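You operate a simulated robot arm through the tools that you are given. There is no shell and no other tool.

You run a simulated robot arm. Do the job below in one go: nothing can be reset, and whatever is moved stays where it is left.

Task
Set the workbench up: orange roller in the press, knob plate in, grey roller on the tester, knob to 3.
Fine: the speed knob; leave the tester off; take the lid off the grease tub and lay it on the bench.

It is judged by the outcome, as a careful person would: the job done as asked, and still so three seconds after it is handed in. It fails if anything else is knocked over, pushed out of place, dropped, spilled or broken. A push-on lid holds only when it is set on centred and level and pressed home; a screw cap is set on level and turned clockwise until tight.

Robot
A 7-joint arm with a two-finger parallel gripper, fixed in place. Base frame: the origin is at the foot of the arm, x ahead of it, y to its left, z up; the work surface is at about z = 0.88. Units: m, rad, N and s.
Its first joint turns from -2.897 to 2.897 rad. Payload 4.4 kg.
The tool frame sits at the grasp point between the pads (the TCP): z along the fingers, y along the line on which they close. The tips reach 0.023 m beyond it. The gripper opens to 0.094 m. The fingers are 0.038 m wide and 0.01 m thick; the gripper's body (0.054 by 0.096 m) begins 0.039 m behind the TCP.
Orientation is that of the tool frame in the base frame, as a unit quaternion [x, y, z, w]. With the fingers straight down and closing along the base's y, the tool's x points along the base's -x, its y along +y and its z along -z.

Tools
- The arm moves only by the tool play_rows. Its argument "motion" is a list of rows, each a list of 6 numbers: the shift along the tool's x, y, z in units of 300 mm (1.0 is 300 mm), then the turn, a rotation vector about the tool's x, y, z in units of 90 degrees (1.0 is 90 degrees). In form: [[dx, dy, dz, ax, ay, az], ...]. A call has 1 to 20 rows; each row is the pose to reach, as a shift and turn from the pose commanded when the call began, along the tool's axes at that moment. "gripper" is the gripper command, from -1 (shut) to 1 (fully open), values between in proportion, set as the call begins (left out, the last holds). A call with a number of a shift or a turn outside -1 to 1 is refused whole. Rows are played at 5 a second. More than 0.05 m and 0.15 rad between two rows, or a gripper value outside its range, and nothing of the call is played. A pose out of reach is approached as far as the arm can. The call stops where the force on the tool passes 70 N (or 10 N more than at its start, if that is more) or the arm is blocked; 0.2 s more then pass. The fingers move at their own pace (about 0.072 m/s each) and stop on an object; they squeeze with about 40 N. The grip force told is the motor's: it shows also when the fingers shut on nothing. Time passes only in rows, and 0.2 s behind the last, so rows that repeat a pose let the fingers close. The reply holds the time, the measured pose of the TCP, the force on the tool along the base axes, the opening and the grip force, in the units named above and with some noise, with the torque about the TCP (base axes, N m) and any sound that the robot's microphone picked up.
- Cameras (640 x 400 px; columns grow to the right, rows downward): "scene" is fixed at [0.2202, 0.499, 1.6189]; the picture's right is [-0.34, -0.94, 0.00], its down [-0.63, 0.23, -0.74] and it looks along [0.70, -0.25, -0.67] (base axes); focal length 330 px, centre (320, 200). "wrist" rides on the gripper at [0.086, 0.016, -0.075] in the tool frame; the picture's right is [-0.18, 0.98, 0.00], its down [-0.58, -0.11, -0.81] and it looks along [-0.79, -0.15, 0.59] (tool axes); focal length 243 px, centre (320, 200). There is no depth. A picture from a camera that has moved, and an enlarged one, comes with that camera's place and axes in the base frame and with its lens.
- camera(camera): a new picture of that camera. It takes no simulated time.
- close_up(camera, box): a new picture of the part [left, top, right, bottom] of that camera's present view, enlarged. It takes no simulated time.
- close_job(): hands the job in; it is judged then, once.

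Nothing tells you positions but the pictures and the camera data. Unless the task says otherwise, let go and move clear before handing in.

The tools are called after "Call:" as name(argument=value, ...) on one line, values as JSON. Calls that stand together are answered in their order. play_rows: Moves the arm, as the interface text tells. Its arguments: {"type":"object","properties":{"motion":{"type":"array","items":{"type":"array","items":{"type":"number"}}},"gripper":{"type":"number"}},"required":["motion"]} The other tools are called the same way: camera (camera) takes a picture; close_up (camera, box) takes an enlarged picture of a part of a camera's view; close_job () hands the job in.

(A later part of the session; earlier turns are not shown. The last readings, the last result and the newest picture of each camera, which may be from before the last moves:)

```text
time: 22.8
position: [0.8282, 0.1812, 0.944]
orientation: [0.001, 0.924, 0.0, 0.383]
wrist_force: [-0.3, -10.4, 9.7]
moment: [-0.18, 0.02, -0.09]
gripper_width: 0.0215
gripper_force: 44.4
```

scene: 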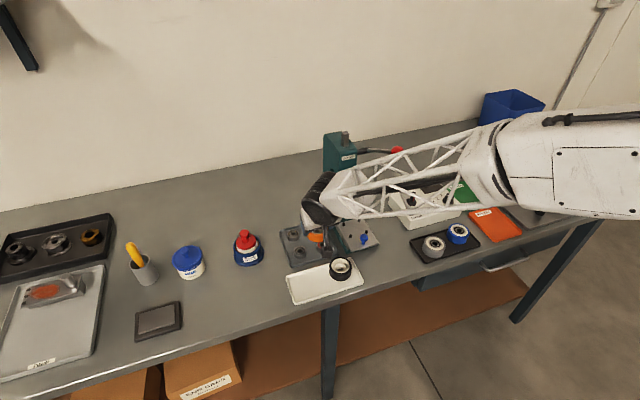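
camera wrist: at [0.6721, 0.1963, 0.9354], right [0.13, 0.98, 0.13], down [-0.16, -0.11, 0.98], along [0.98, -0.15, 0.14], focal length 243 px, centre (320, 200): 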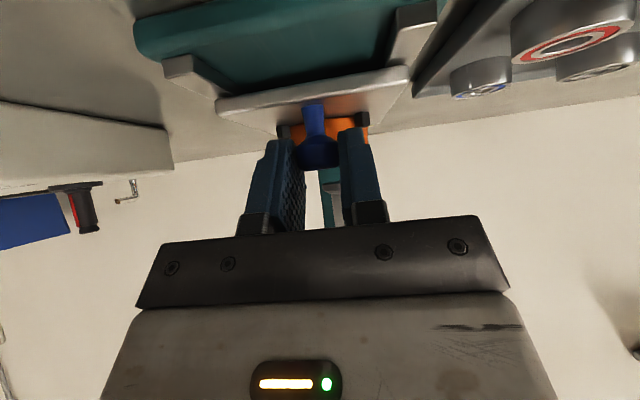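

Call:
play_rows(motion=[[-0.009, -0.001, 0.009, 0, 0, 0], [-0.018, -0.001, 0.018, 0, 0, 0], [-0.028, -0.001, 0.028, 0, 0, 0], [-0.028, -0.001, 0.028, 0, 0, 0]])

Call:
close_up(camera="scene", box=[310, 120, 430, 260])

Call:
camera(camera="wrist")

```text
time: 23.8
position: [0.8398, 0.1791, 0.9436]
orientation: [0.001, 0.924, 0.0, 0.383]
wrist_force: [-0.6, -27.5, 10.4]
moment: [-0.43, 0.0, -0.25]
gripper_width: 0.0214
gripper_force: 44.9
```

```text
2.86 times, centred on (370, 190) of scene
camera zoom: at [0.2202, 0.499, 1.6189], right [-0.34, -0.94, 0.0], down [-0.63, 0.23, -0.74], along [0.7, -0.25, -0.67], focal length 941 px, centre (177, 229)
```

zoom: 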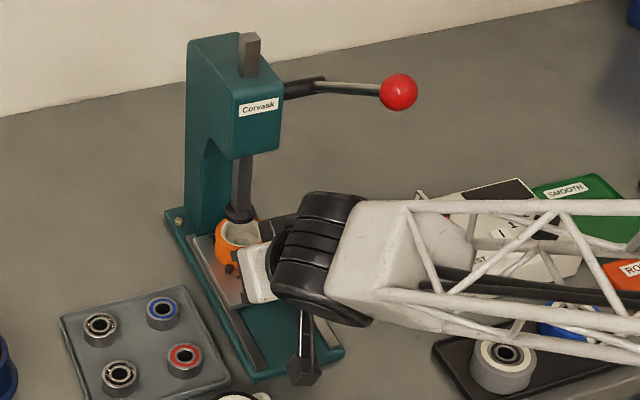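

```text
taken
camera wrist: at [0.7259, 0.1964, 0.9353], right [0.13, 0.98, 0.13], down [-0.16, -0.11, 0.98], along [0.98, -0.15, 0.14], focal length 243 px, centre (320, 200)
```

wrist: 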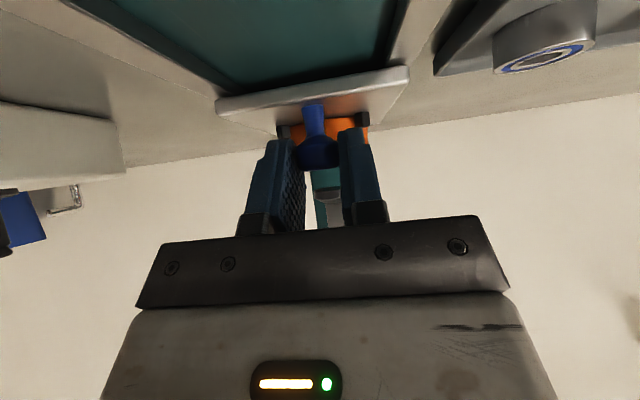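

Call:
play_rows(motion=[[-0.006, -0.0025, 0.006, 0, 0, 0], [-0.012, -0.0025, 0.012, 0, 0, 0], [-0.018, -0.0025, 0.018, 0, 0, 0], [-0.018, -0.0025, 0.018, 0, 0, 0]])

Call:
close_up(camera="scene", box=[330, 170, 400, 230])

```text
time: 24.8
position: [0.8475, 0.1812, 0.9444]
orientation: [-0.001, 0.924, 0.001, 0.382]
wrist_force: [1.6, -31.9, 2.5]
moment: [-0.57, -0.09, -0.25]
gripper_width: 0.0212
gripper_force: 44.8
```

```text
6.67 times, centred on (365, 200) of scene
camera zoom: at [0.2202, 0.499, 1.6189], right [-0.34, -0.94, 0.0], down [-0.63, 0.23, -0.74], along [0.7, -0.25, -0.67], focal length 2196 px, centre (20, 200)
```

zoom: 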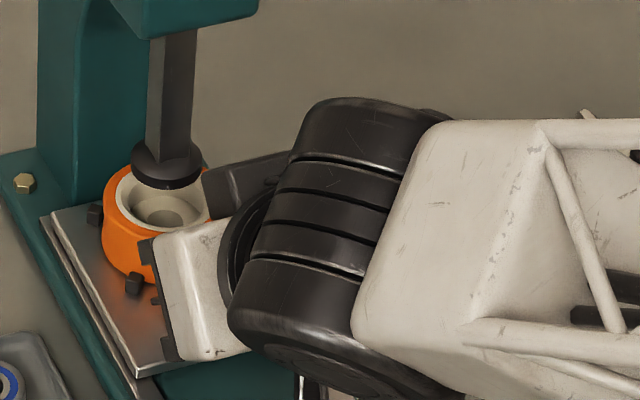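

Call:
play_rows(motion=[[-0.006, -0.004, 0.006, 0, 0, 0], [-0.012, -0.004, 0.012, 0, 0, 0], [-0.016, -0.004, 0.016, 0, 0, 0], [-0.016, -0.004, 0.016, 0, 0, 0]])

Call:
close_up(camera="scene", box=[330, 170, 400, 230])

```text
time: 25.8
position: [0.854, 0.1801, 0.9431]
orientation: [0.0, 0.925, -0.001, 0.381]
wrist_force: [-33.6, -21.5, -1.5]
moment: [-0.32, 0.6, -0.18]
gripper_width: 0.0215
gripper_force: 45.6
```

```text
6.67 times, centred on (365, 200) of scene
camera zoom: at [0.2202, 0.499, 1.6189], right [-0.34, -0.94, 0.0], down [-0.63, 0.23, -0.74], along [0.7, -0.25, -0.67], focal length 2196 px, centre (20, 200)
```

zoom: 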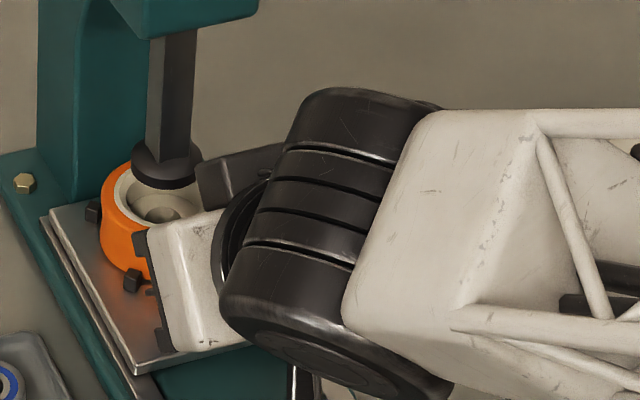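

The plate reached its stop (−34 N in x) with the roller under the ram. I release the knob and back away.

Call:
play_rows(motion=[[0, 0, 0, 0, 0, 0], [0, 0, 0, 0, 0, 0], [0, 0, 0, 0, 0, 0]], gripper=0.1)

Call:
play_rows(motion=[[0.04, 0, -0.06, 0, 0, 0], [0.1, 0, -0.14, 0, 0, 0], [0.18, 0, -0.23, 0, 0, 0], [0.28, 0, -0.3, 0, 0, 0], [0.38, 0, -0.38, 0, 0, 0], [0.38, 0, -0.38, 0, 0, 0]])

Call:
camera(camera="wrist")

Call:
camera(camera="scene")

Call:
close_up(camera="scene", box=[310, 120, 430, 260])

```text
time: 26.6
position: [0.8544, 0.1801, 0.9446]
orientation: [0.0, 0.924, 0.0, 0.383]
wrist_force: [0.5, -0.1, 0.8]
moment: [0.0, -0.01, -0.02]
gripper_width: 0.0517
gripper_force: 0.1
```

```text
time: 28.0
position: [0.692, 0.1766, 0.9449]
orientation: [-0.001, 0.924, 0.001, 0.382]
wrist_force: [-0.8, -0.9, -0.8]
moment: [0.01, -0.04, 0.01]
gripper_width: 0.0518
gripper_force: 0.2
```

```text
taken
camera wrist: at [0.5787, 0.1931, 0.9357], right [0.13, 0.98, 0.13], down [-0.16, -0.11, 0.98], along [0.98, -0.15, 0.14], focal length 243 px, centre (320, 200)
```

wrist: 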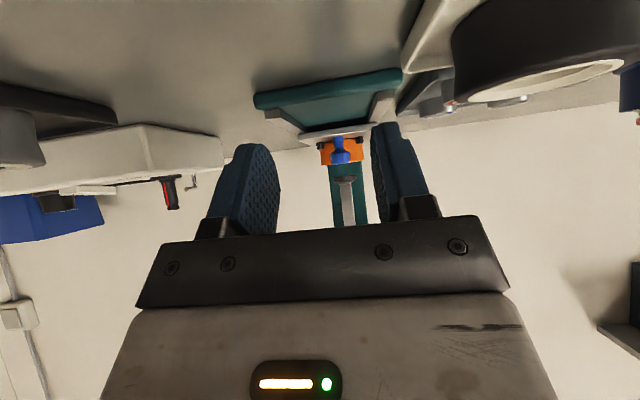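

```text
taken
```

scene: 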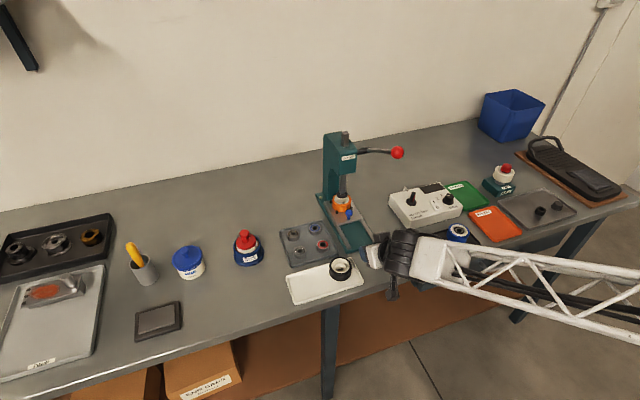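

```text
2.86 times, centred on (370, 190) of scene
camera zoom: at [0.2202, 0.499, 1.6189], right [-0.34, -0.94, 0.0], down [-0.63, 0.23, -0.74], along [0.7, -0.25, -0.67], focal length 941 px, centre (177, 229)
```

zoom: 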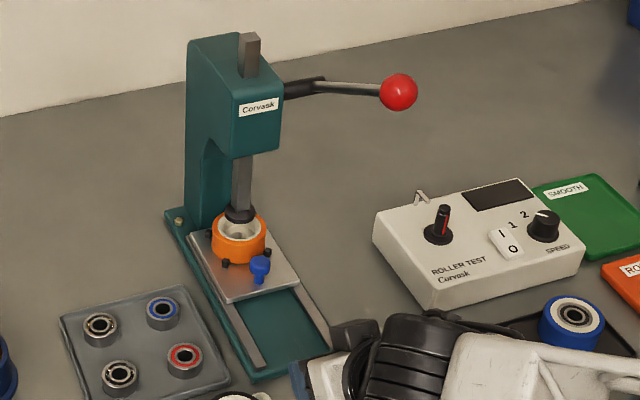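

The plate is fully in and the orange roller stands under the ram. Next I straighten the tool, rise, and look at the grey roller and the tester.

Call:
play_rows(motion=[[-0.025, -0.09, -0.097, 0, 0.08, 0], [-0.05, -0.19, -0.194, 0, 0.165, 0], [-0.075, -0.29, -0.291, 0, 0.25, 0], [-0.1, -0.39, -0.388, 0, 0.335, 0], [-0.125, -0.49, -0.485, 0, 0.42, 0], [-0.149, -0.59, -0.582, 0, 0.499, 0], [-0.149, -0.59, -0.582, 0, 0.499, 0]], gripper=1)

Call:
camera(camera="wrist")

Call:
close_up(camera="wrist", box=[150, 20, 400, 180])

Call:
camera(camera="scene")

```text
time: 29.6
position: [0.5995, 0.0009, 1.0978]
orientation: [-0.001, 1.0, -0.001, 0.0]
wrist_force: [0.1, -0.9, 0.4]
moment: [-0.01, 0.01, 0.0]
gripper_width: 0.0942
gripper_force: 0.0
```

```text
taken
camera wrist: at [0.513, 0.0172, 1.1732], right [0.18, 0.98, 0.0], down [0.58, -0.11, 0.81], along [0.79, -0.15, -0.59], focal length 243 px, centre (320, 200)
```

wrist: 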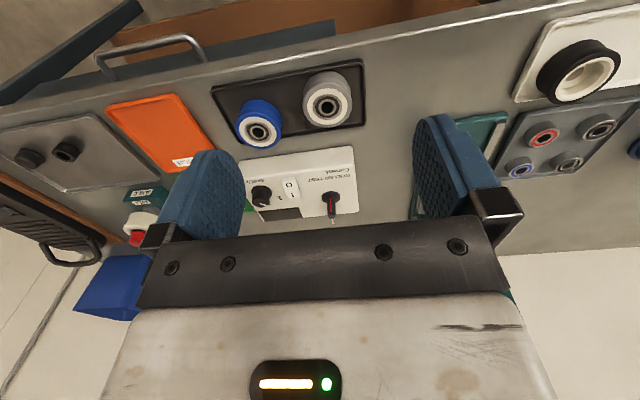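

```text
2.50 times, centred on (275, 100) of wrist
camera zoom: at [0.513, 0.0172, 1.1732], right [0.18, 0.98, 0.0], down [0.58, -0.11, 0.81], along [0.79, -0.15, -0.59], focal length 606 px, centre (432, 450)
```

zoom: 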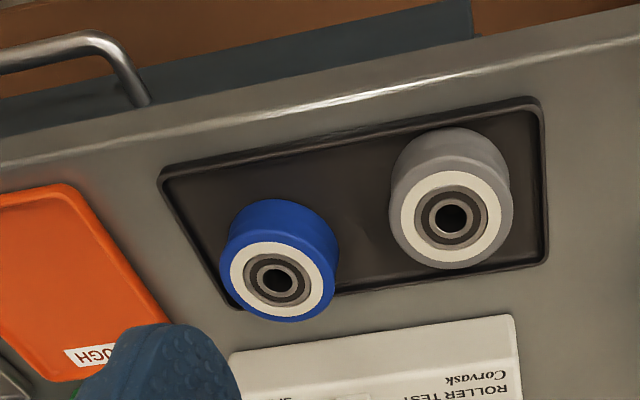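

```text
taken
```

scene: 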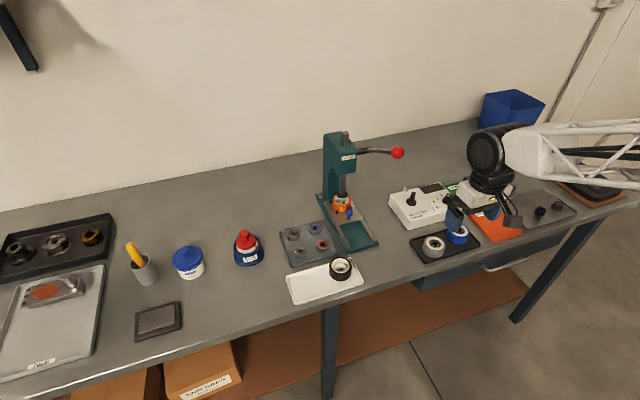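

The grey roller's top centre is about (0.676, −0.004, 0.917). I'll look at the tester spindle and knob from closer before picking it up.

Call:
play_rows(motion=[[-0.13, -0.02, 0, 0, 0, 0], [-0.26, -0.04, 0, 0, 0, 0], [-0.4, -0.07, 0, 0, 0, 0], [-0.4, -0.07, 0, 0, 0, 0]])

Call:
camera(camera="wrist")

Call:
close_up(camera="wrist", box=[210, 80, 410, 205])

Call:
close_up(camera="scene", box=[380, 165, 480, 235])

```text
time: 30.6
position: [0.7204, -0.0199, 1.0971]
orientation: [0.0, 1.0, 0.0, 0.0]
wrist_force: [-0.1, 0.5, -0.1]
moment: [0.0, 0.0, 0.01]
gripper_width: 0.094
gripper_force: 0.1
```

```text
taken
camera wrist: at [0.6334, -0.0038, 1.1719], right [0.18, 0.98, 0.0], down [0.58, -0.11, 0.81], along [0.79, -0.15, -0.59], focal length 243 px, centre (320, 200)
```

wrist: 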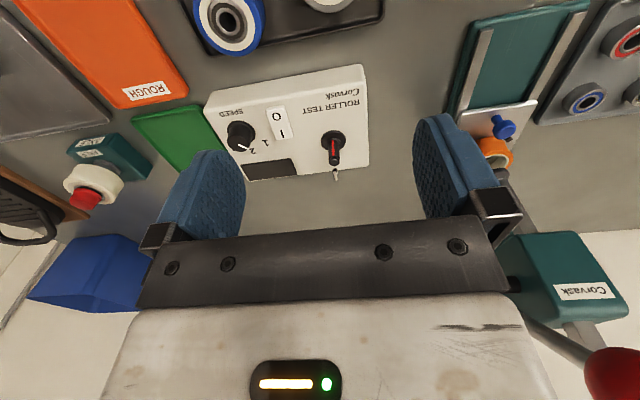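

```text
3.20 times, centred on (310, 142) of wrist
camera zoom: at [0.6334, -0.0038, 1.1719], right [0.18, 0.98, 0.0], down [0.58, -0.11, 0.81], along [0.79, -0.15, -0.59], focal length 776 px, centre (352, 384)
```

zoom: 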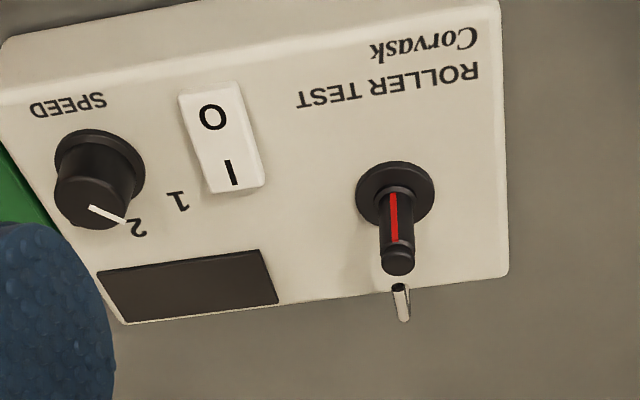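

```text
5.71 times, centred on (430, 200) of scene
camera zoom: at [0.2202, 0.499, 1.6189], right [-0.34, -0.94, 0.0], down [-0.63, 0.23, -0.74], along [0.7, -0.25, -0.67], focal length 1883 px, centre (-309, 200)
```

zoom: 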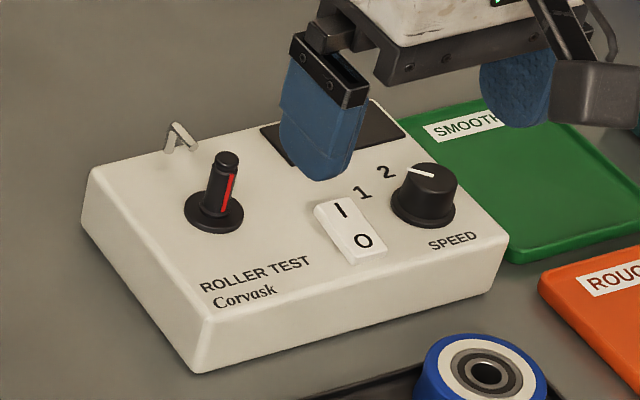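

The tester spindle stands at about (0.8395, −0.0255), from z≈0.926 at its flange to about 0.962. I'll pick the grey roller the same way as the orange, pitched 25°.

Call:
play_rows(motion=[[0.03, 0.01, 0.08, 0, -0.06, 0], [0.07, 0.025, 0.17, 0, -0.13, 0], [0.11, 0.04, 0.26, 0, -0.2, 0], [0.148, 0.052, 0.374, 0, -0.278, 0], [0.148, 0.052, 0.374, 0, -0.278, 0]], gripper=0.7)

Call:
camera(camera="wrist")

Call:
close_up(camera="wrist", box=[180, 0, 440, 160])

```text
time: 31.8
position: [0.6758, -0.0029, 0.9849]
orientation: [0.0, 0.976, 0.0, 0.218]
wrist_force: [0.0, -0.3, 0.1]
moment: [-0.02, 0.02, 0.01]
gripper_width: 0.0797
gripper_force: 0.1
```

```text
taken
camera wrist: at [0.5662, 0.014, 1.0166], right [0.17, 0.98, 0.08], down [0.18, -0.11, 0.98], along [0.97, -0.15, -0.2], focal length 243 px, centre (320, 200)
```

wrist: 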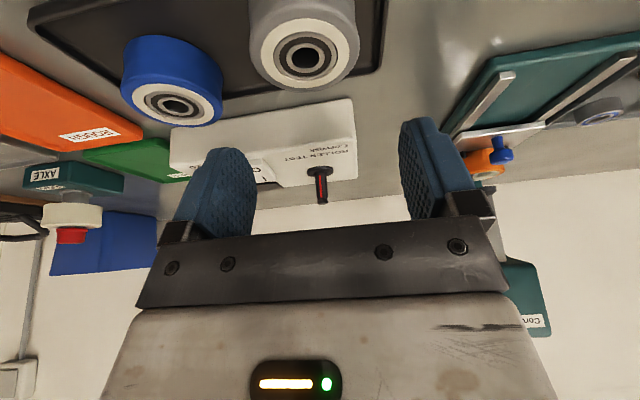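

```text
2.46 times, centred on (310, 80) of wrist
camera zoom: at [0.5662, 0.014, 1.0166], right [0.17, 0.98, 0.08], down [0.18, -0.11, 0.98], along [0.97, -0.15, -0.2], focal length 597 px, centre (345, 495)
```

zoom: 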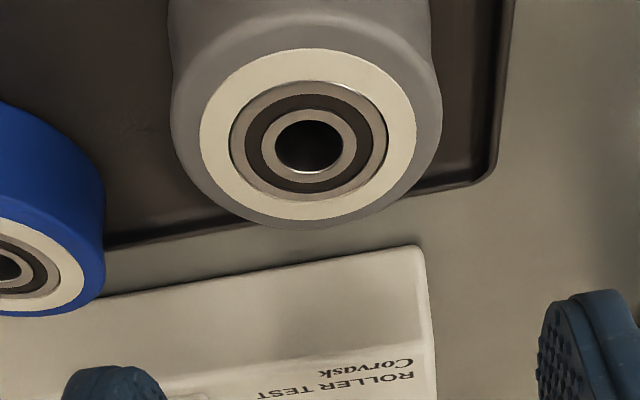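

The roller is about 2 mm to −y of the hand's centre, so I shift and lower, with the opening trimmed to clear the tray rim.

Call:
play_rows(motion=[[0.027, -0.0073, 0.058, 0, 0, 0], [0.055, -0.0073, 0.117, 0, 0, 0], [0.0817, -0.0073, 0.1752, 0, 0, 0], [0.0817, -0.0073, 0.1752, 0, 0, 0]], gripper=0.58)

Call:
camera(camera="wrist")

```text
time: 32.8
position: [0.677, -0.0048, 0.928]
orientation: [-0.001, 0.976, 0.0, 0.217]
wrist_force: [-0.9, 0.1, 0.0]
moment: [0.0, 0.01, -0.01]
gripper_width: 0.0744
gripper_force: 0.0
```

```text
taken
camera wrist: at [0.5671, 0.0119, 0.9586], right [0.17, 0.98, 0.08], down [0.18, -0.11, 0.98], along [0.97, -0.15, -0.2], focal length 243 px, centre (320, 200)
```

wrist: 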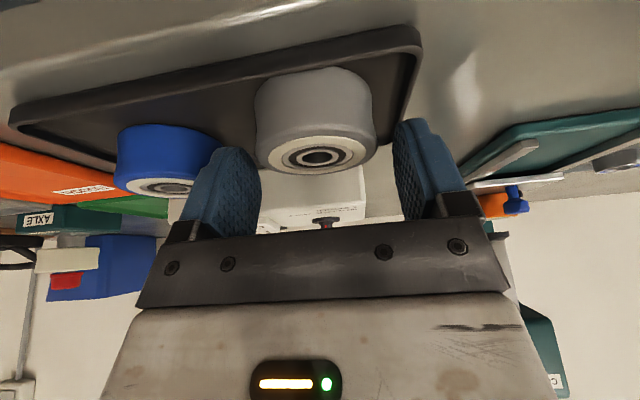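

Call:
play_rows(motion=[[0, 0, 0, 0, 0, 0], [0, 0, 0, 0, 0, 0], [0, 0, 0, 0, 0, 0], [0, 0, 0, 0, 0, 0]], gripper=-1)

Call:
close_up(camera="wrist", box=[200, 40, 440, 200])

```text
time: 33.8
position: [0.6758, -0.0042, 0.9282]
orientation: [-0.001, 0.976, 0.0, 0.218]
wrist_force: [1.7, -1.1, 0.5]
moment: [0.02, -0.11, -0.04]
gripper_width: 0.0567
gripper_force: 39.8
```

```text
2.50 times, centred on (320, 120) of wrist
camera zoom: at [0.5671, 0.0119, 0.9588], right [0.17, 0.98, 0.08], down [0.18, -0.11, 0.98], along [0.97, -0.15, -0.2], focal length 606 px, centre (320, 400)
```

zoom: 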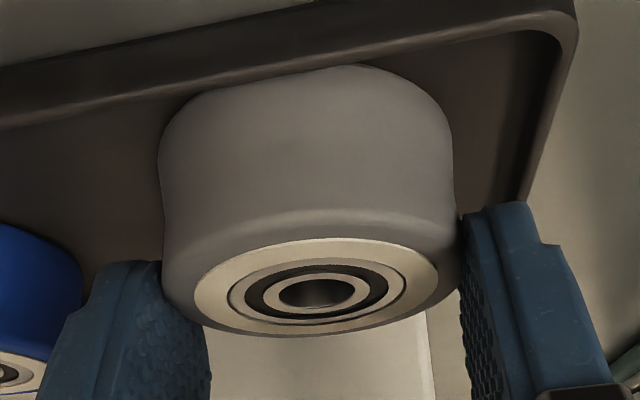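

Gripped. I lift 9 cm and bring it above the spindle.

Call:
play_rows(motion=[[-0.02, 0, -0.044, 0, 0, 0], [-0.06, 0, -0.13, 0, 0, 0], [-0.1268, 0, -0.2718, 0, 0, 0], [-0.1268, 0, -0.2718, 0, 0, 0]])

Call:
camera(camera="wrist")

Call:
play_rows(motion=[[-0.123, -0.018, 0.057, 0, 0, 0], [-0.246, -0.035, 0.115, 0, 0, 0], [-0.369, -0.053, 0.172, 0, 0, 0], [-0.492, -0.07, 0.2296, 0, 0, 0], [-0.492, -0.07, 0.2296, 0, 0, 0]])

Call:
camera(camera="wrist")

Call:
close_up(camera="wrist", box=[200, 0, 440, 160])

Call:
close_up(camera="scene", box=[380, 130, 480, 230])

```text
time: 34.8
position: [0.6767, -0.0049, 1.0181]
orientation: [0.0, 0.976, 0.0, 0.217]
wrist_force: [0.3, 0.1, -1.5]
moment: [0.02, -0.01, 0.01]
gripper_width: 0.0566
gripper_force: 40.2
```

```text
taken
camera wrist: at [0.567, 0.0121, 1.0497], right [0.17, 0.98, 0.08], down [0.18, -0.11, 0.98], along [0.97, -0.15, -0.2], focal length 243 px, centre (320, 200)
```

wrist: 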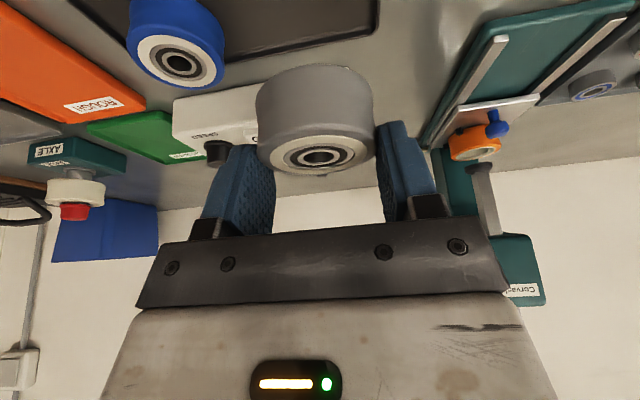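

```text
time: 36.0
position: [0.8384, -0.0273, 1.0204]
orientation: [-0.001, 0.976, 0.001, 0.217]
wrist_force: [-0.2, 0.0, -1.6]
moment: [0.01, 0.01, 0.02]
gripper_width: 0.0567
gripper_force: 40.0
```

```text
taken
camera wrist: at [0.73, -0.0106, 1.0506], right [0.17, 0.98, 0.08], down [0.18, -0.11, 0.98], along [0.97, -0.15, -0.2], focal length 243 px, centre (320, 200)
```

wrist: 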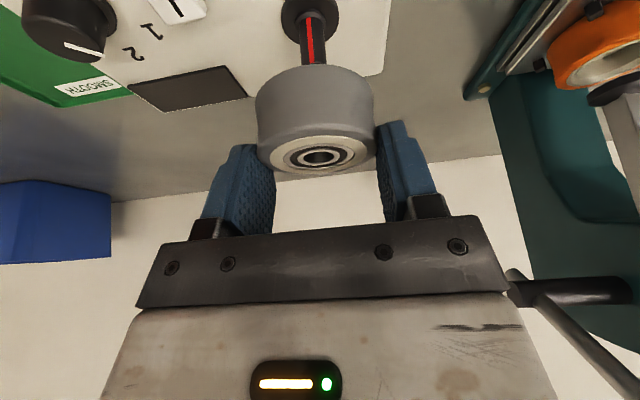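

```text
2.50 times, centred on (320, 80) of wrist
camera zoom: at [0.73, -0.0106, 1.0506], right [0.17, 0.98, 0.08], down [0.18, -0.11, 0.98], along [0.97, -0.15, -0.2], focal length 606 px, centre (320, 500)
```

zoom: 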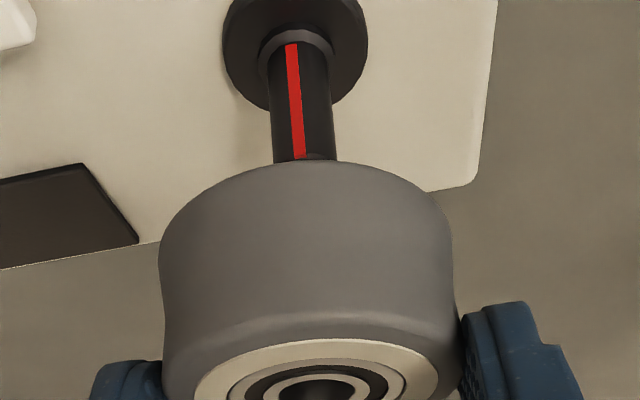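

```text
4.00 times, centred on (430, 180) of scene
camera zoom: at [0.2202, 0.499, 1.6189], right [-0.34, -0.94, 0.0], down [-0.63, 0.23, -0.74], along [0.7, -0.25, -0.67], focal length 1318 px, centre (-120, 280)
```

zoom: 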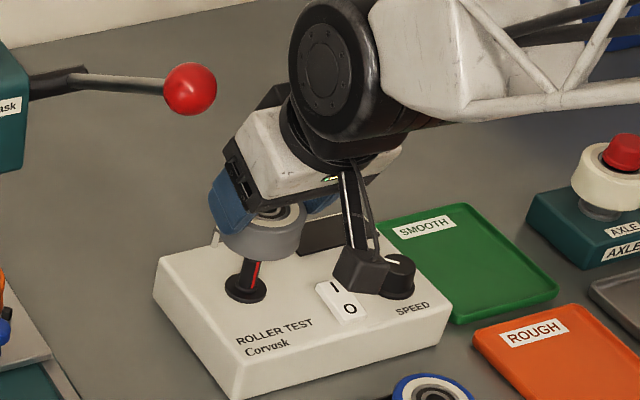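

The roller hovers over the spindle; I read the spindle about 2 mm to +y of the roller axis. I'll zoom in closely for the x alignment.

Call:
close_up(camera="scene", box=[400, 170, 440, 210])

Call:
close_up(camera="wrist", box=[260, 0, 380, 75])

```text
10.00 times, centred on (420, 190) of scene
camera zoom: at [0.2202, 0.499, 1.6189], right [-0.34, -0.94, 0.0], down [-0.63, 0.23, -0.74], along [0.7, -0.25, -0.67], focal length 3295 px, centre (-680, 300)
```

zoom: 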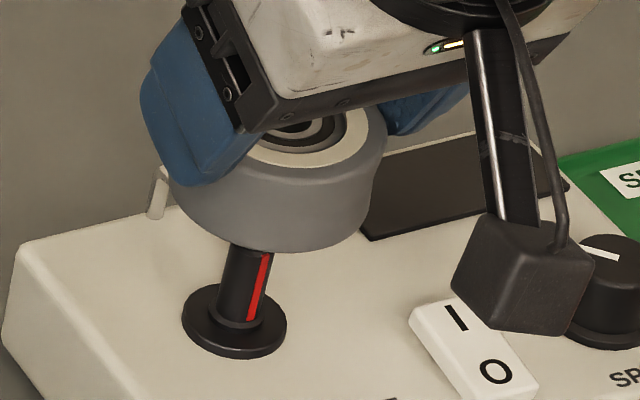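

```text
5.33 times, centred on (320, 38) of wrist
camera zoom: at [0.73, -0.0106, 1.0506], right [0.17, 0.98, 0.08], down [0.18, -0.11, 0.98], along [0.97, -0.15, -0.2], focal length 1294 px, centre (320, 1067)
```

zoom: 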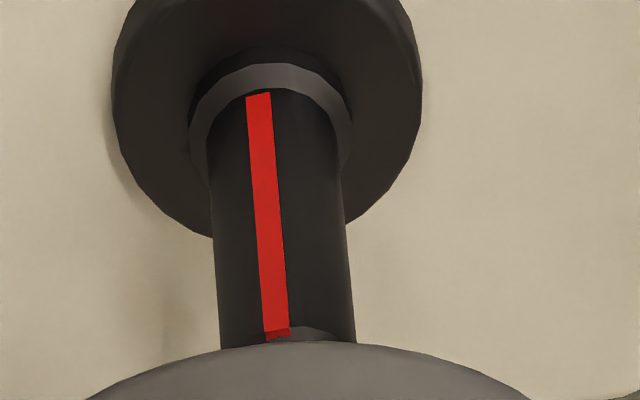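

The x alignment is uncertain by a couple of millimetres from this side. I'll fix y by +2 mm and then yaw the hand 45° about the roller so a second bearing gives me x.

Call:
play_rows(motion=[[0, 0.0067, 0, -0.035, 0, -0.0755], [0, 0.0067, 0, -0.07, 0, -0.151], [0, 0.0067, 0, -0.1055, 0, -0.2265], [0, 0.0067, 0, -0.141, 0, -0.302], [0, 0.0067, 0, -0.176, 0, -0.3775], [0, 0.0067, 0, -0.211, 0, -0.453], [0, 0.0067, 0, -0.211, 0, -0.453]])

Call:
camera(camera="wrist")

Call:
close_up(camera="wrist", box=[200, 0, 440, 160])

Call:
camera(camera="scene")

```text
time: 37.6
position: [0.8387, -0.0241, 1.0198]
orientation: [-0.374, 0.902, 0.082, 0.2]
wrist_force: [-0.4, 0.3, -1.7]
moment: [0.0, 0.02, -0.01]
gripper_width: 0.0565
gripper_force: 39.9
```

```text
taken
camera wrist: at [0.7506, -0.0907, 1.0494], right [-0.58, 0.81, 0.08], down [0.21, 0.05, 0.98], along [0.79, 0.58, -0.2], focal length 243 px, centre (320, 200)
```

wrist: 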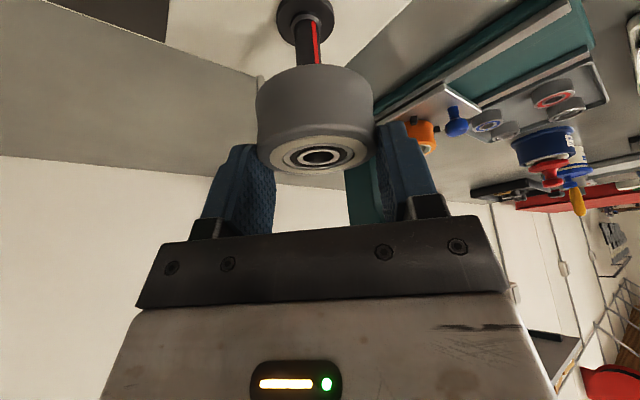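

```text
2.50 times, centred on (320, 80) of wrist
camera zoom: at [0.7506, -0.0907, 1.0494], right [-0.58, 0.81, 0.08], down [0.21, 0.05, 0.98], along [0.79, 0.58, -0.2], focal length 606 px, centre (320, 500)
```

zoom: 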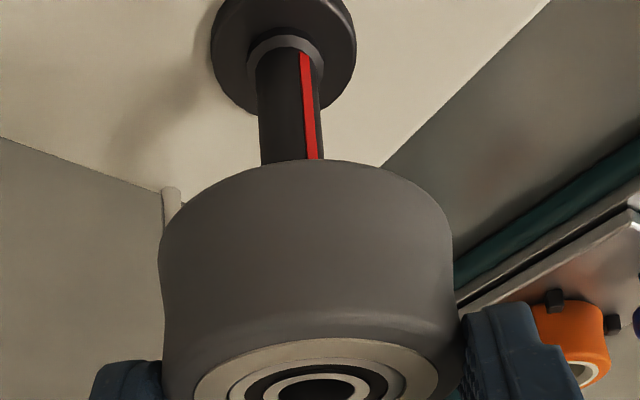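

```text
taken
```

scene: 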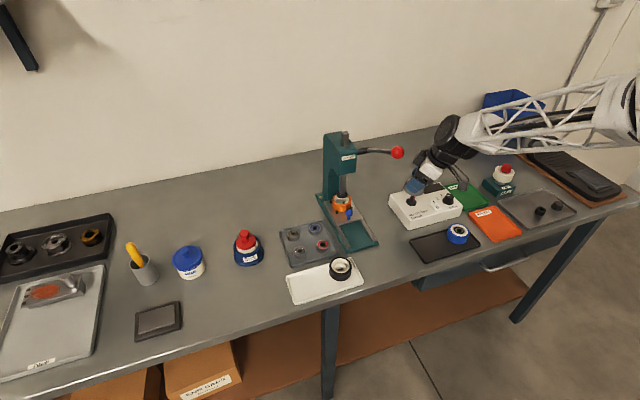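

The second bearing says the spindle is about 1 mm further in +x. I apply that and lower 10 mm, then recheck the alignment.

Call:
play_rows(motion=[[-0.0023, -0.0025, 0.001, 0, 0, 0], [0.0118, -0.0025, 0.0312, 0, 0, 0], [0.0118, -0.0025, 0.0312, 0, 0, 0]])

Call:
close_up(camera="wrist", box=[260, 0, 380, 75])

Call:
close_up(camera="scene", box=[395, 170, 435, 210])

```text
time: 38.4
position: [0.8401, -0.0251, 1.0093]
orientation: [-0.373, 0.902, 0.083, 0.202]
wrist_force: [0.1, 0.6, -1.8]
moment: [-0.04, -0.01, -0.01]
gripper_width: 0.0564
gripper_force: 40.5
```

```text
5.33 times, centred on (320, 38) of wrist
camera zoom: at [0.7517, -0.091, 1.0392], right [-0.58, 0.81, 0.08], down [0.21, 0.05, 0.98], along [0.79, 0.58, -0.2], focal length 1294 px, centre (320, 1067)
```

zoom: 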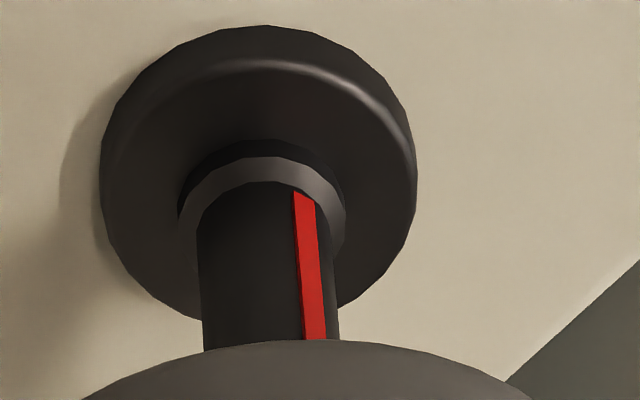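

```text
10.00 times, centred on (415, 190) of scene
camera zoom: at [0.2202, 0.499, 1.6189], right [-0.34, -0.94, 0.0], down [-0.63, 0.23, -0.74], along [0.7, -0.25, -0.67], focal length 3295 px, centre (-630, 300)
```

zoom: 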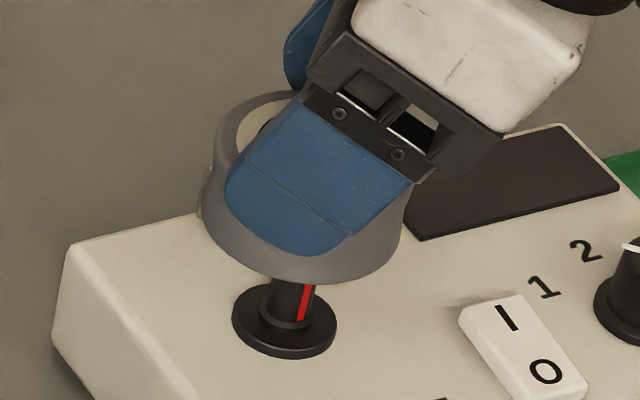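

Aligned laterally within about 0.2 mm. Lowering gently with force checks.

Call:
play_rows(motion=[[0.0028, 0, 0.006, 0, 0, 0], [0.0056, 0, 0.0121, 0, 0, 0], [0.0056, 0, 0.0121, 0, 0, 0]])

Call:
play_rows(motion=[[0.0021, 0, 0.0045, 0, 0, 0], [0.0042, 0, 0.0091, 0, 0, 0], [0.0042, 0, 0.0091, 0, 0, 0]])

```text
time: 39.2
position: [0.8408, -0.0249, 1.0056]
orientation: [-0.373, 0.902, 0.082, 0.201]
wrist_force: [0.0, 0.2, -1.5]
moment: [-0.02, 0.0, 0.04]
gripper_width: 0.0567
gripper_force: 39.8
```

```text
time: 40.0
position: [0.8407, -0.0253, 1.0031]
orientation: [-0.373, 0.902, 0.082, 0.201]
wrist_force: [-11.2, -5.2, 18.5]
moment: [-0.25, 0.54, 0.02]
gripper_width: 0.0563
gripper_force: 39.8
```

Light contact on the −x side of the bore: the roller sits slightly too far forward. I lift a touch, shift about 1 mm back and try again.

Call:
play_rows(motion=[[-0.0028, 0, -0.006, 0, 0, 0], [0.0002, 0.0015, -0.0074, 0, 0, 0], [0.0002, 0.0015, -0.0074, 0, 0, 0]])

Call:
play_rows(motion=[[0.0021, 0, 0.0045, 0, 0, 0], [0.0042, 0, 0.0091, 0, 0, 0], [0.0042, 0, 0.0091, 0, 0, 0]])

```text
time: 40.8
position: [0.839, -0.0245, 1.0033]
orientation: [-0.373, 0.902, 0.081, 0.2]
wrist_force: [-0.2, 0.2, -0.6]
moment: [-0.02, 0.0, -0.02]
gripper_width: 0.0565
gripper_force: 40.0
```

```text
time: 41.6
position: [0.8408, -0.0248, 1.0006]
orientation: [-0.373, 0.902, 0.082, 0.201]
wrist_force: [-3.4, -6.3, 4.1]
moment: [-0.3, 0.14, 0.0]
gripper_width: 0.0564
gripper_force: 40.0
```

Better: only a few newtons now, pointing −y. I nudge that way and continue down.

Call:
play_rows(motion=[[0.0019, -0.0007, -0.0009, 0, 0, 0], [0.004, -0.0007, 0.0036, 0, 0, 0], [0.0061, -0.0007, 0.0082, 0, 0, 0], [0.0061, -0.0007, 0.0082, 0, 0, 0]])

```text
time: 42.6
position: [0.8388, -0.0246, 0.998]
orientation: [-0.374, 0.902, 0.082, 0.201]
wrist_force: [-0.1, -0.7, -0.9]
moment: [0.0, -0.02, 0.02]
gripper_width: 0.0565
gripper_force: 39.8
```

It's on the spindle with no force. Continuing down.

Call:
play_rows(motion=[[0.0042, 0, 0.0091, 0, 0, 0], [0.0084, 0, 0.0181, 0, 0, 0], [0.0126, 0, 0.0272, 0, 0, 0], [0.0126, 0, 0.0272, 0, 0, 0]])

Call:
play_rows(motion=[[0.0042, 0, 0.0091, 0, 0, 0], [0.0084, 0, 0.0181, 0, 0, 0], [0.0084, 0, 0.0181, 0, 0, 0]])

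Call:
close_up(camera="wrist", box=[200, 0, 440, 200])

Call:
close_up(camera="scene", box=[395, 170, 435, 210])

```text
time: 43.6
position: [0.8379, -0.0255, 0.9889]
orientation: [-0.374, 0.902, 0.082, 0.201]
wrist_force: [0.4, 0.5, -1.9]
moment: [0.0, -0.01, 0.01]
gripper_width: 0.0566
gripper_force: 40.2
```

```text
time: 44.4
position: [0.8389, -0.0255, 0.9839]
orientation: [-0.373, 0.902, 0.082, 0.202]
wrist_force: [0.3, 0.5, -1.2]
moment: [0.0, 0.01, -0.02]
gripper_width: 0.0565
gripper_force: 39.6
```

```text
2.00 times, centred on (320, 100) of wrist
camera zoom: at [0.7497, -0.091, 1.0133], right [-0.58, 0.81, 0.08], down [0.21, 0.05, 0.98], along [0.79, 0.58, -0.2], focal length 485 px, centre (320, 400)
```

zoom: 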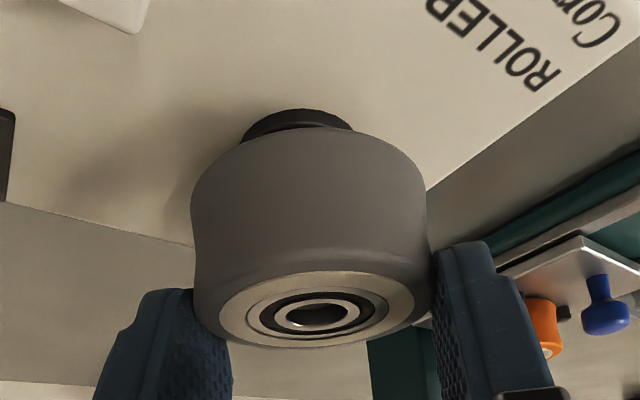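

```text
10.00 times, centred on (415, 190) of scene
camera zoom: at [0.2202, 0.499, 1.6189], right [-0.34, -0.94, 0.0], down [-0.63, 0.23, -0.74], along [0.7, -0.25, -0.67], focal length 3295 px, centre (-630, 300)
```

zoom: 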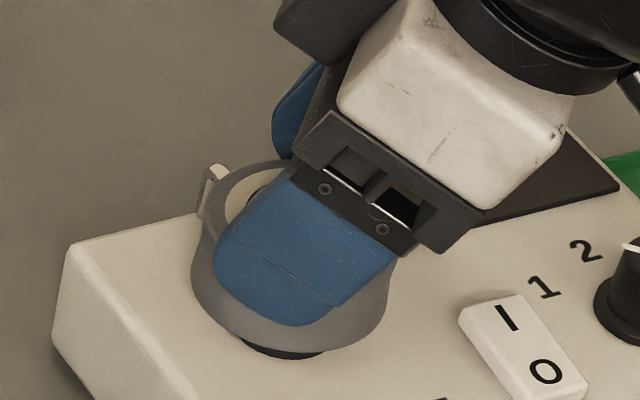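

Call:
play_rows(motion=[[0.0042, 0, 0.0091, 0, 0, 0], [0.0084, 0, 0.0181, 0, 0, 0], [0.0084, 0, 0.0181, 0, 0, 0]])

Call:
play_rows(motion=[[0.0021, 0, 0.0045, 0, 0, 0], [0.0042, 0, 0.0091, 0, 0, 0], [0.0042, 0, 0.0091, 0, 0, 0]])

Call:
play_rows(motion=[[0.0021, 0, 0.0045, 0, 0, 0], [0.0042, 0, 0.0091, 0, 0, 0], [0.0042, 0, 0.0091, 0, 0, 0]])

```text
time: 45.2
position: [0.8393, -0.0251, 0.9766]
orientation: [-0.373, 0.902, 0.082, 0.202]
wrist_force: [0.1, 0.4, -1.2]
moment: [0.01, 0.0, -0.01]
gripper_width: 0.0569
gripper_force: 40.8
```

```text
time: 46.0
position: [0.8393, -0.0247, 0.9745]
orientation: [-0.373, 0.902, 0.082, 0.202]
wrist_force: [0.2, 0.5, -1.6]
moment: [0.02, 0.0, 0.01]
gripper_width: 0.0566
gripper_force: 39.8
```

```text
time: 46.8
position: [0.8391, -0.0252, 0.972]
orientation: [-0.373, 0.902, 0.081, 0.201]
wrist_force: [-5.1, -3.9, 10.1]
moment: [0.01, 0.15, 0.05]
gripper_width: 0.0565
gripper_force: 40.7
```

Call:
play_rows(motion=[[0.0014, 0, 0.003, 0, 0, 0], [0.0014, 0, 0.003, 0, 0, 0]])

Call:
close_up(camera="wrist", box=[200, 0, 440, 200])

Call:
close_up(camera="scene", box=[395, 170, 435, 210])

```text
time: 47.4
position: [0.8403, -0.0257, 0.9719]
orientation: [-0.374, 0.902, 0.082, 0.202]
wrist_force: [-17.9, -6.2, 30.5]
moment: [0.07, 0.77, 0.22]
gripper_width: 0.0565
gripper_force: 39.6
```

```text
2.00 times, centred on (320, 100) of wrist
camera zoom: at [0.7508, -0.0916, 1.0026], right [-0.58, 0.81, 0.08], down [0.2, 0.05, 0.98], along [0.79, 0.58, -0.2], focal length 485 px, centre (320, 400)
```

zoom: 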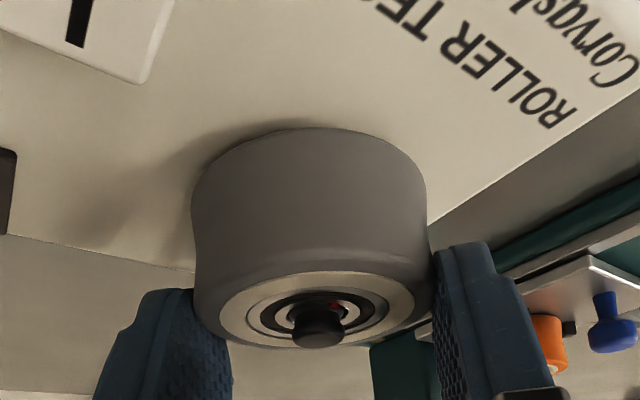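

```text
10.00 times, centred on (415, 190) of scene
camera zoom: at [0.2202, 0.499, 1.6189], right [-0.34, -0.94, 0.0], down [-0.63, 0.23, -0.74], along [0.7, -0.25, -0.67], focal length 3295 px, centre (-630, 300)
```

zoom: 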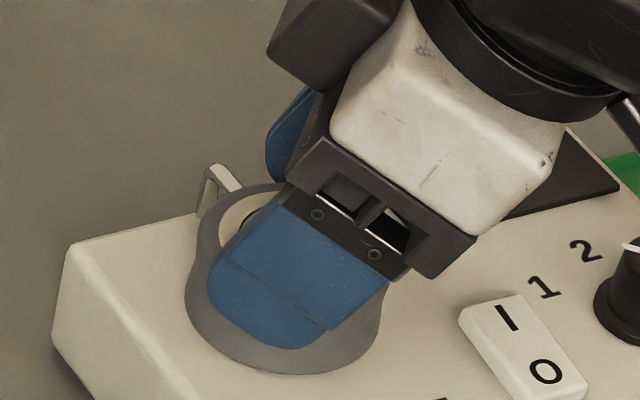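

The spindle tip stands through the bore and the roller is home. Releasing and rising.

Call:
play_rows(motion=[[-0.0014, 0, -0.003, 0, 0, 0], [-0.0014, 0, -0.003, 0, 0, 0], [-0.0014, 0, -0.003, 0, 0, 0]], gripper=0.6)

Call:
play_rows(motion=[[-0.03, 0, -0.065, 0, 0, 0], [-0.07, 0, -0.15, 0, 0, 0], [-0.127, 0, -0.272, 0, 0, 0], [-0.127, 0, -0.272, 0, 0, 0]])

Call:
camera(camera="wrist")

Call:
close_up(camera="scene", box=[380, 160, 480, 235])

```text
time: 48.2
position: [0.8395, -0.0244, 0.9703]
orientation: [-0.374, 0.902, 0.082, 0.2]
wrist_force: [-0.4, -0.4, 0.2]
moment: [0.01, 0.0, 0.0]
gripper_width: 0.0754
gripper_force: 0.0
```

```text
time: 49.2
position: [0.8384, -0.0256, 1.0594]
orientation: [-0.374, 0.902, 0.083, 0.2]
wrist_force: [1.1, 0.3, 0.1]
moment: [0.03, 0.02, 0.0]
gripper_width: 0.0753
gripper_force: 0.1
```

```text
taken
camera wrist: at [0.7493, -0.0917, 1.0906], right [-0.58, 0.81, 0.08], down [0.21, 0.05, 0.98], along [0.79, 0.58, -0.2], focal length 243 px, centre (320, 200)
```

wrist: 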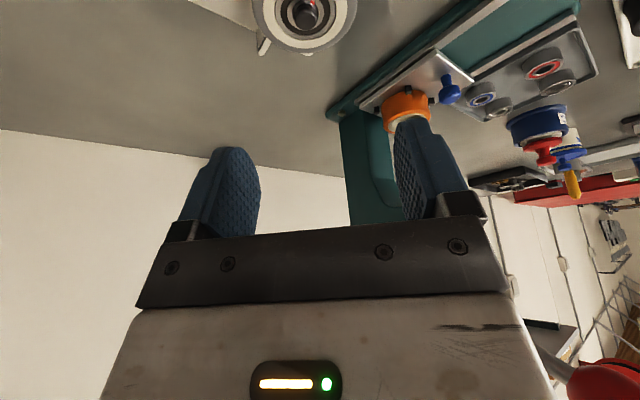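

```text
5.33 times, centred on (430, 198) of scene
camera zoom: at [0.2202, 0.499, 1.6189], right [-0.34, -0.94, 0.0], down [-0.63, 0.23, -0.74], along [0.7, -0.25, -0.67], focal length 1757 px, centre (-267, 213)
```

zoom: 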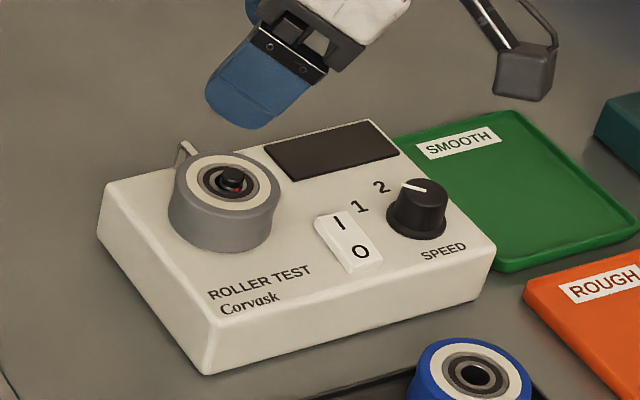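

The grey roller is fully on the tester. Now I straighten the hand and look at the speed knob's scale.

Call:
play_rows(motion=[[0.08, 0.006, -0.037, 0.035, 0, 0.0755], [0.16, 0.012, -0.074, 0.07, 0, 0.151], [0.24, 0.018, -0.112, 0.1055, 0, 0.2265], [0.32, 0.024, -0.15, 0.141, 0, 0.302], [0.4, 0.03, -0.187, 0.176, 0, 0.3775], [0.481, 0.035, -0.224, 0.211, 0, 0.453], [0.481, 0.035, -0.224, 0.211, 0, 0.453]])

Call:
play_rows(motion=[[0, 0, 0, 0, 0.07, 0], [0, 0, 0, 0, 0.14, 0], [0, 0, 0, 0, 0.21, 0], [0, 0, 0, 0, 0.278, 0], [0, 0, 0, 0, 0.278, 0]])

Call:
camera(camera="wrist")

Call:
close_up(camera="wrist", box=[230, 80, 430, 205])

```text
time: 50.8
position: [0.7175, -0.1293, 1.0605]
orientation: [0.002, 0.976, -0.001, 0.218]
wrist_force: [0.1, 0.5, -0.3]
moment: [0.0, -0.01, 0.0]
gripper_width: 0.0752
gripper_force: 0.0
```

```text
time: 52.0
position: [0.719, -0.1296, 1.0603]
orientation: [0.0, 1.0, 0.001, 0.0]
wrist_force: [-0.4, -0.5, -0.5]
moment: [0.01, 0.01, 0.0]
gripper_width: 0.0754
gripper_force: 0.1
```

```text
taken
camera wrist: at [0.6335, -0.1142, 1.1349], right [0.18, 0.98, 0.0], down [0.58, -0.11, 0.81], along [0.79, -0.15, -0.59], focal length 243 px, centre (320, 200)
```

wrist: 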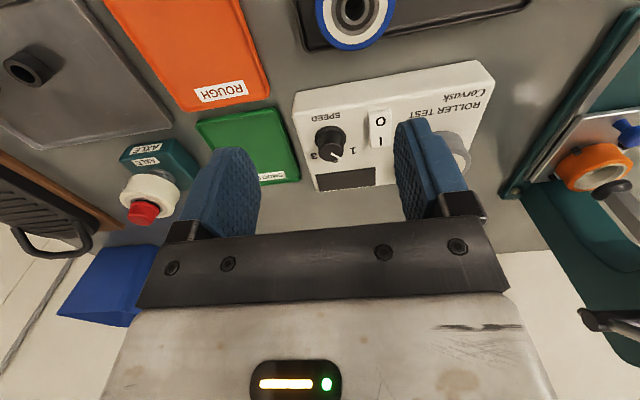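

```text
3.20 times, centred on (330, 142) of wrist
camera zoom: at [0.6335, -0.1142, 1.1349], right [0.18, 0.98, 0.0], down [0.58, -0.11, 0.81], along [0.79, -0.15, -0.59], focal length 776 px, centre (288, 384)
```

zoom: 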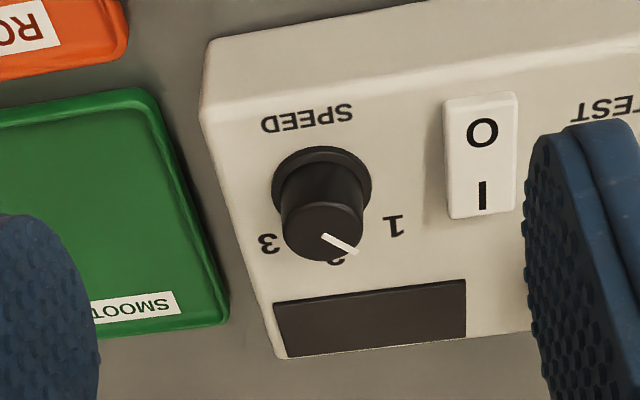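

The scale reads 1 at left, 2 straight ahead and 3 at right, 45° apart. The pointer is at 1 now, so it needs 90° clockwise. Moving above the knob (about (0.807, −0.135)) to check alignment.

Call:
play_rows(motion=[[-0.1, -0.005, 0.03, 0, 0, 0], [-0.2, -0.01, 0.06, 0, 0, 0], [-0.293, -0.0163, 0.101, 0, 0, 0], [-0.293, -0.0163, 0.101, 0, 0, 0]], gripper=-0.04)

Call:
camera(camera="wrist")

Call:
close_up(camera="wrist", box=[240, 40, 400, 160])

Call:
close_up(camera="scene", box=[380, 130, 500, 230])

```text
time: 53.0
position: [0.8075, -0.1349, 1.0308]
orientation: [0.001, 1.0, 0.0, 0.001]
wrist_force: [0.6, -0.3, -0.1]
moment: [-0.02, 0.02, 0.02]
gripper_width: 0.045
gripper_force: 0.1
```

```text
taken
camera wrist: at [0.721, -0.119, 1.1052], right [0.18, 0.98, 0.0], down [0.58, -0.11, 0.81], along [0.79, -0.15, -0.59], focal length 243 px, centre (320, 200)
```

wrist: 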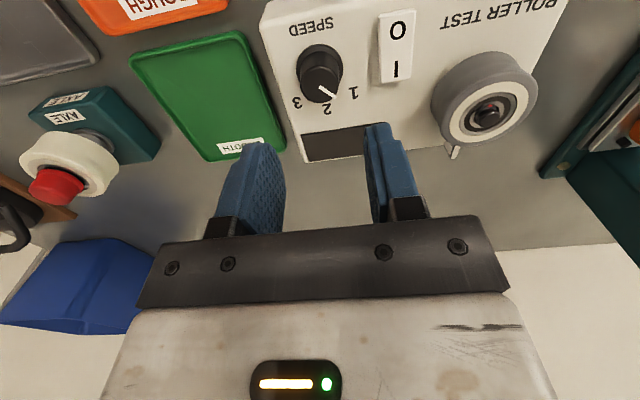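

```text
3.33 times, centred on (320, 100) of wrist
camera zoom: at [0.721, -0.119, 1.1052], right [0.18, 0.98, 0.0], down [0.58, -0.11, 0.81], along [0.79, -0.15, -0.59], focal length 809 px, centre (320, 533)
```

zoom: 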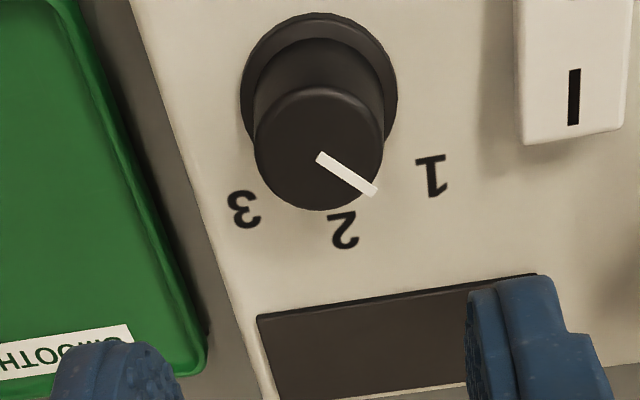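

```text
4.00 times, centred on (440, 180) of scene
camera zoom: at [0.2202, 0.499, 1.6189], right [-0.34, -0.94, 0.0], down [-0.63, 0.23, -0.74], along [0.7, -0.25, -0.67], focal length 1318 px, centre (-160, 280)
```

zoom: 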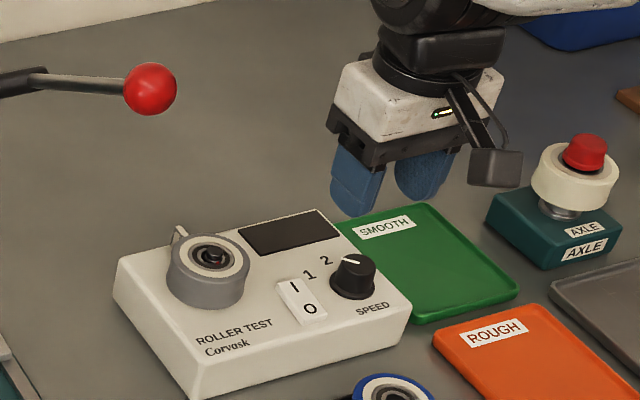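

Knob centre is near (0.804, −0.135). I'll yaw +45° as the start for the turn, which also gives me a second bearing.

Call:
play_rows(motion=[[0.01, 0, 0, 0, 0, -0.085], [0.01, 0, 0, 0, 0, -0.17], [0.01, 0, 0, 0, 0, -0.255], [0.01, 0, 0, 0, 0, -0.34], [0.01, 0, 0, 0, 0, -0.42], [0.01, 0, 0, 0, 0, -0.5], [0.01, 0, 0, 0, 0, -0.5]])

Call:
camera(camera="wrist")

Call:
close_up(camera="wrist", box=[240, 40, 400, 160])

```text
time: 54.6
position: [0.8049, -0.1352, 1.0298]
orientation: [-0.384, 0.923, -0.001, 0.001]
wrist_force: [-0.1, 0.3, 0.2]
moment: [-0.03, 0.02, 0.01]
gripper_width: 0.045
gripper_force: 0.0
```

```text
taken
camera wrist: at [0.7323, -0.1848, 1.1049], right [-0.57, 0.82, 0.0], down [0.49, 0.33, 0.81], along [0.67, 0.46, -0.59], focal length 243 px, centre (320, 200)
```

wrist: 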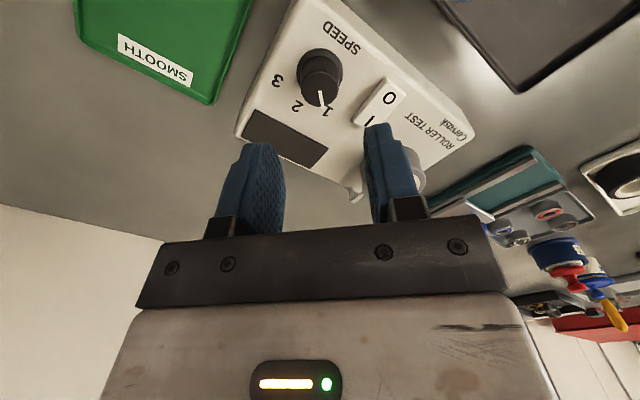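

```text
3.33 times, centred on (320, 100) of wrist
camera zoom: at [0.7323, -0.1848, 1.1049], right [-0.57, 0.82, 0.0], down [0.49, 0.33, 0.81], along [0.67, 0.46, -0.59], focal length 809 px, centre (320, 533)
```

zoom: 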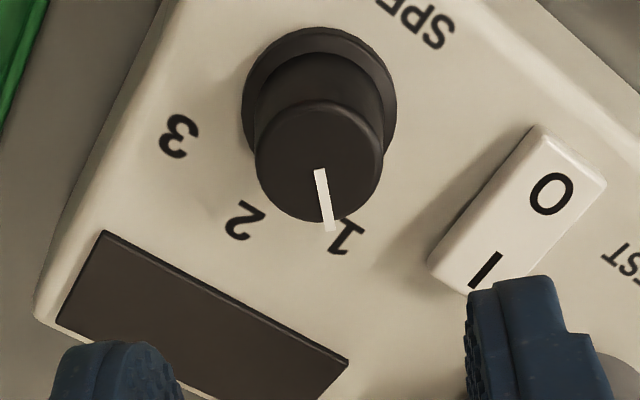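

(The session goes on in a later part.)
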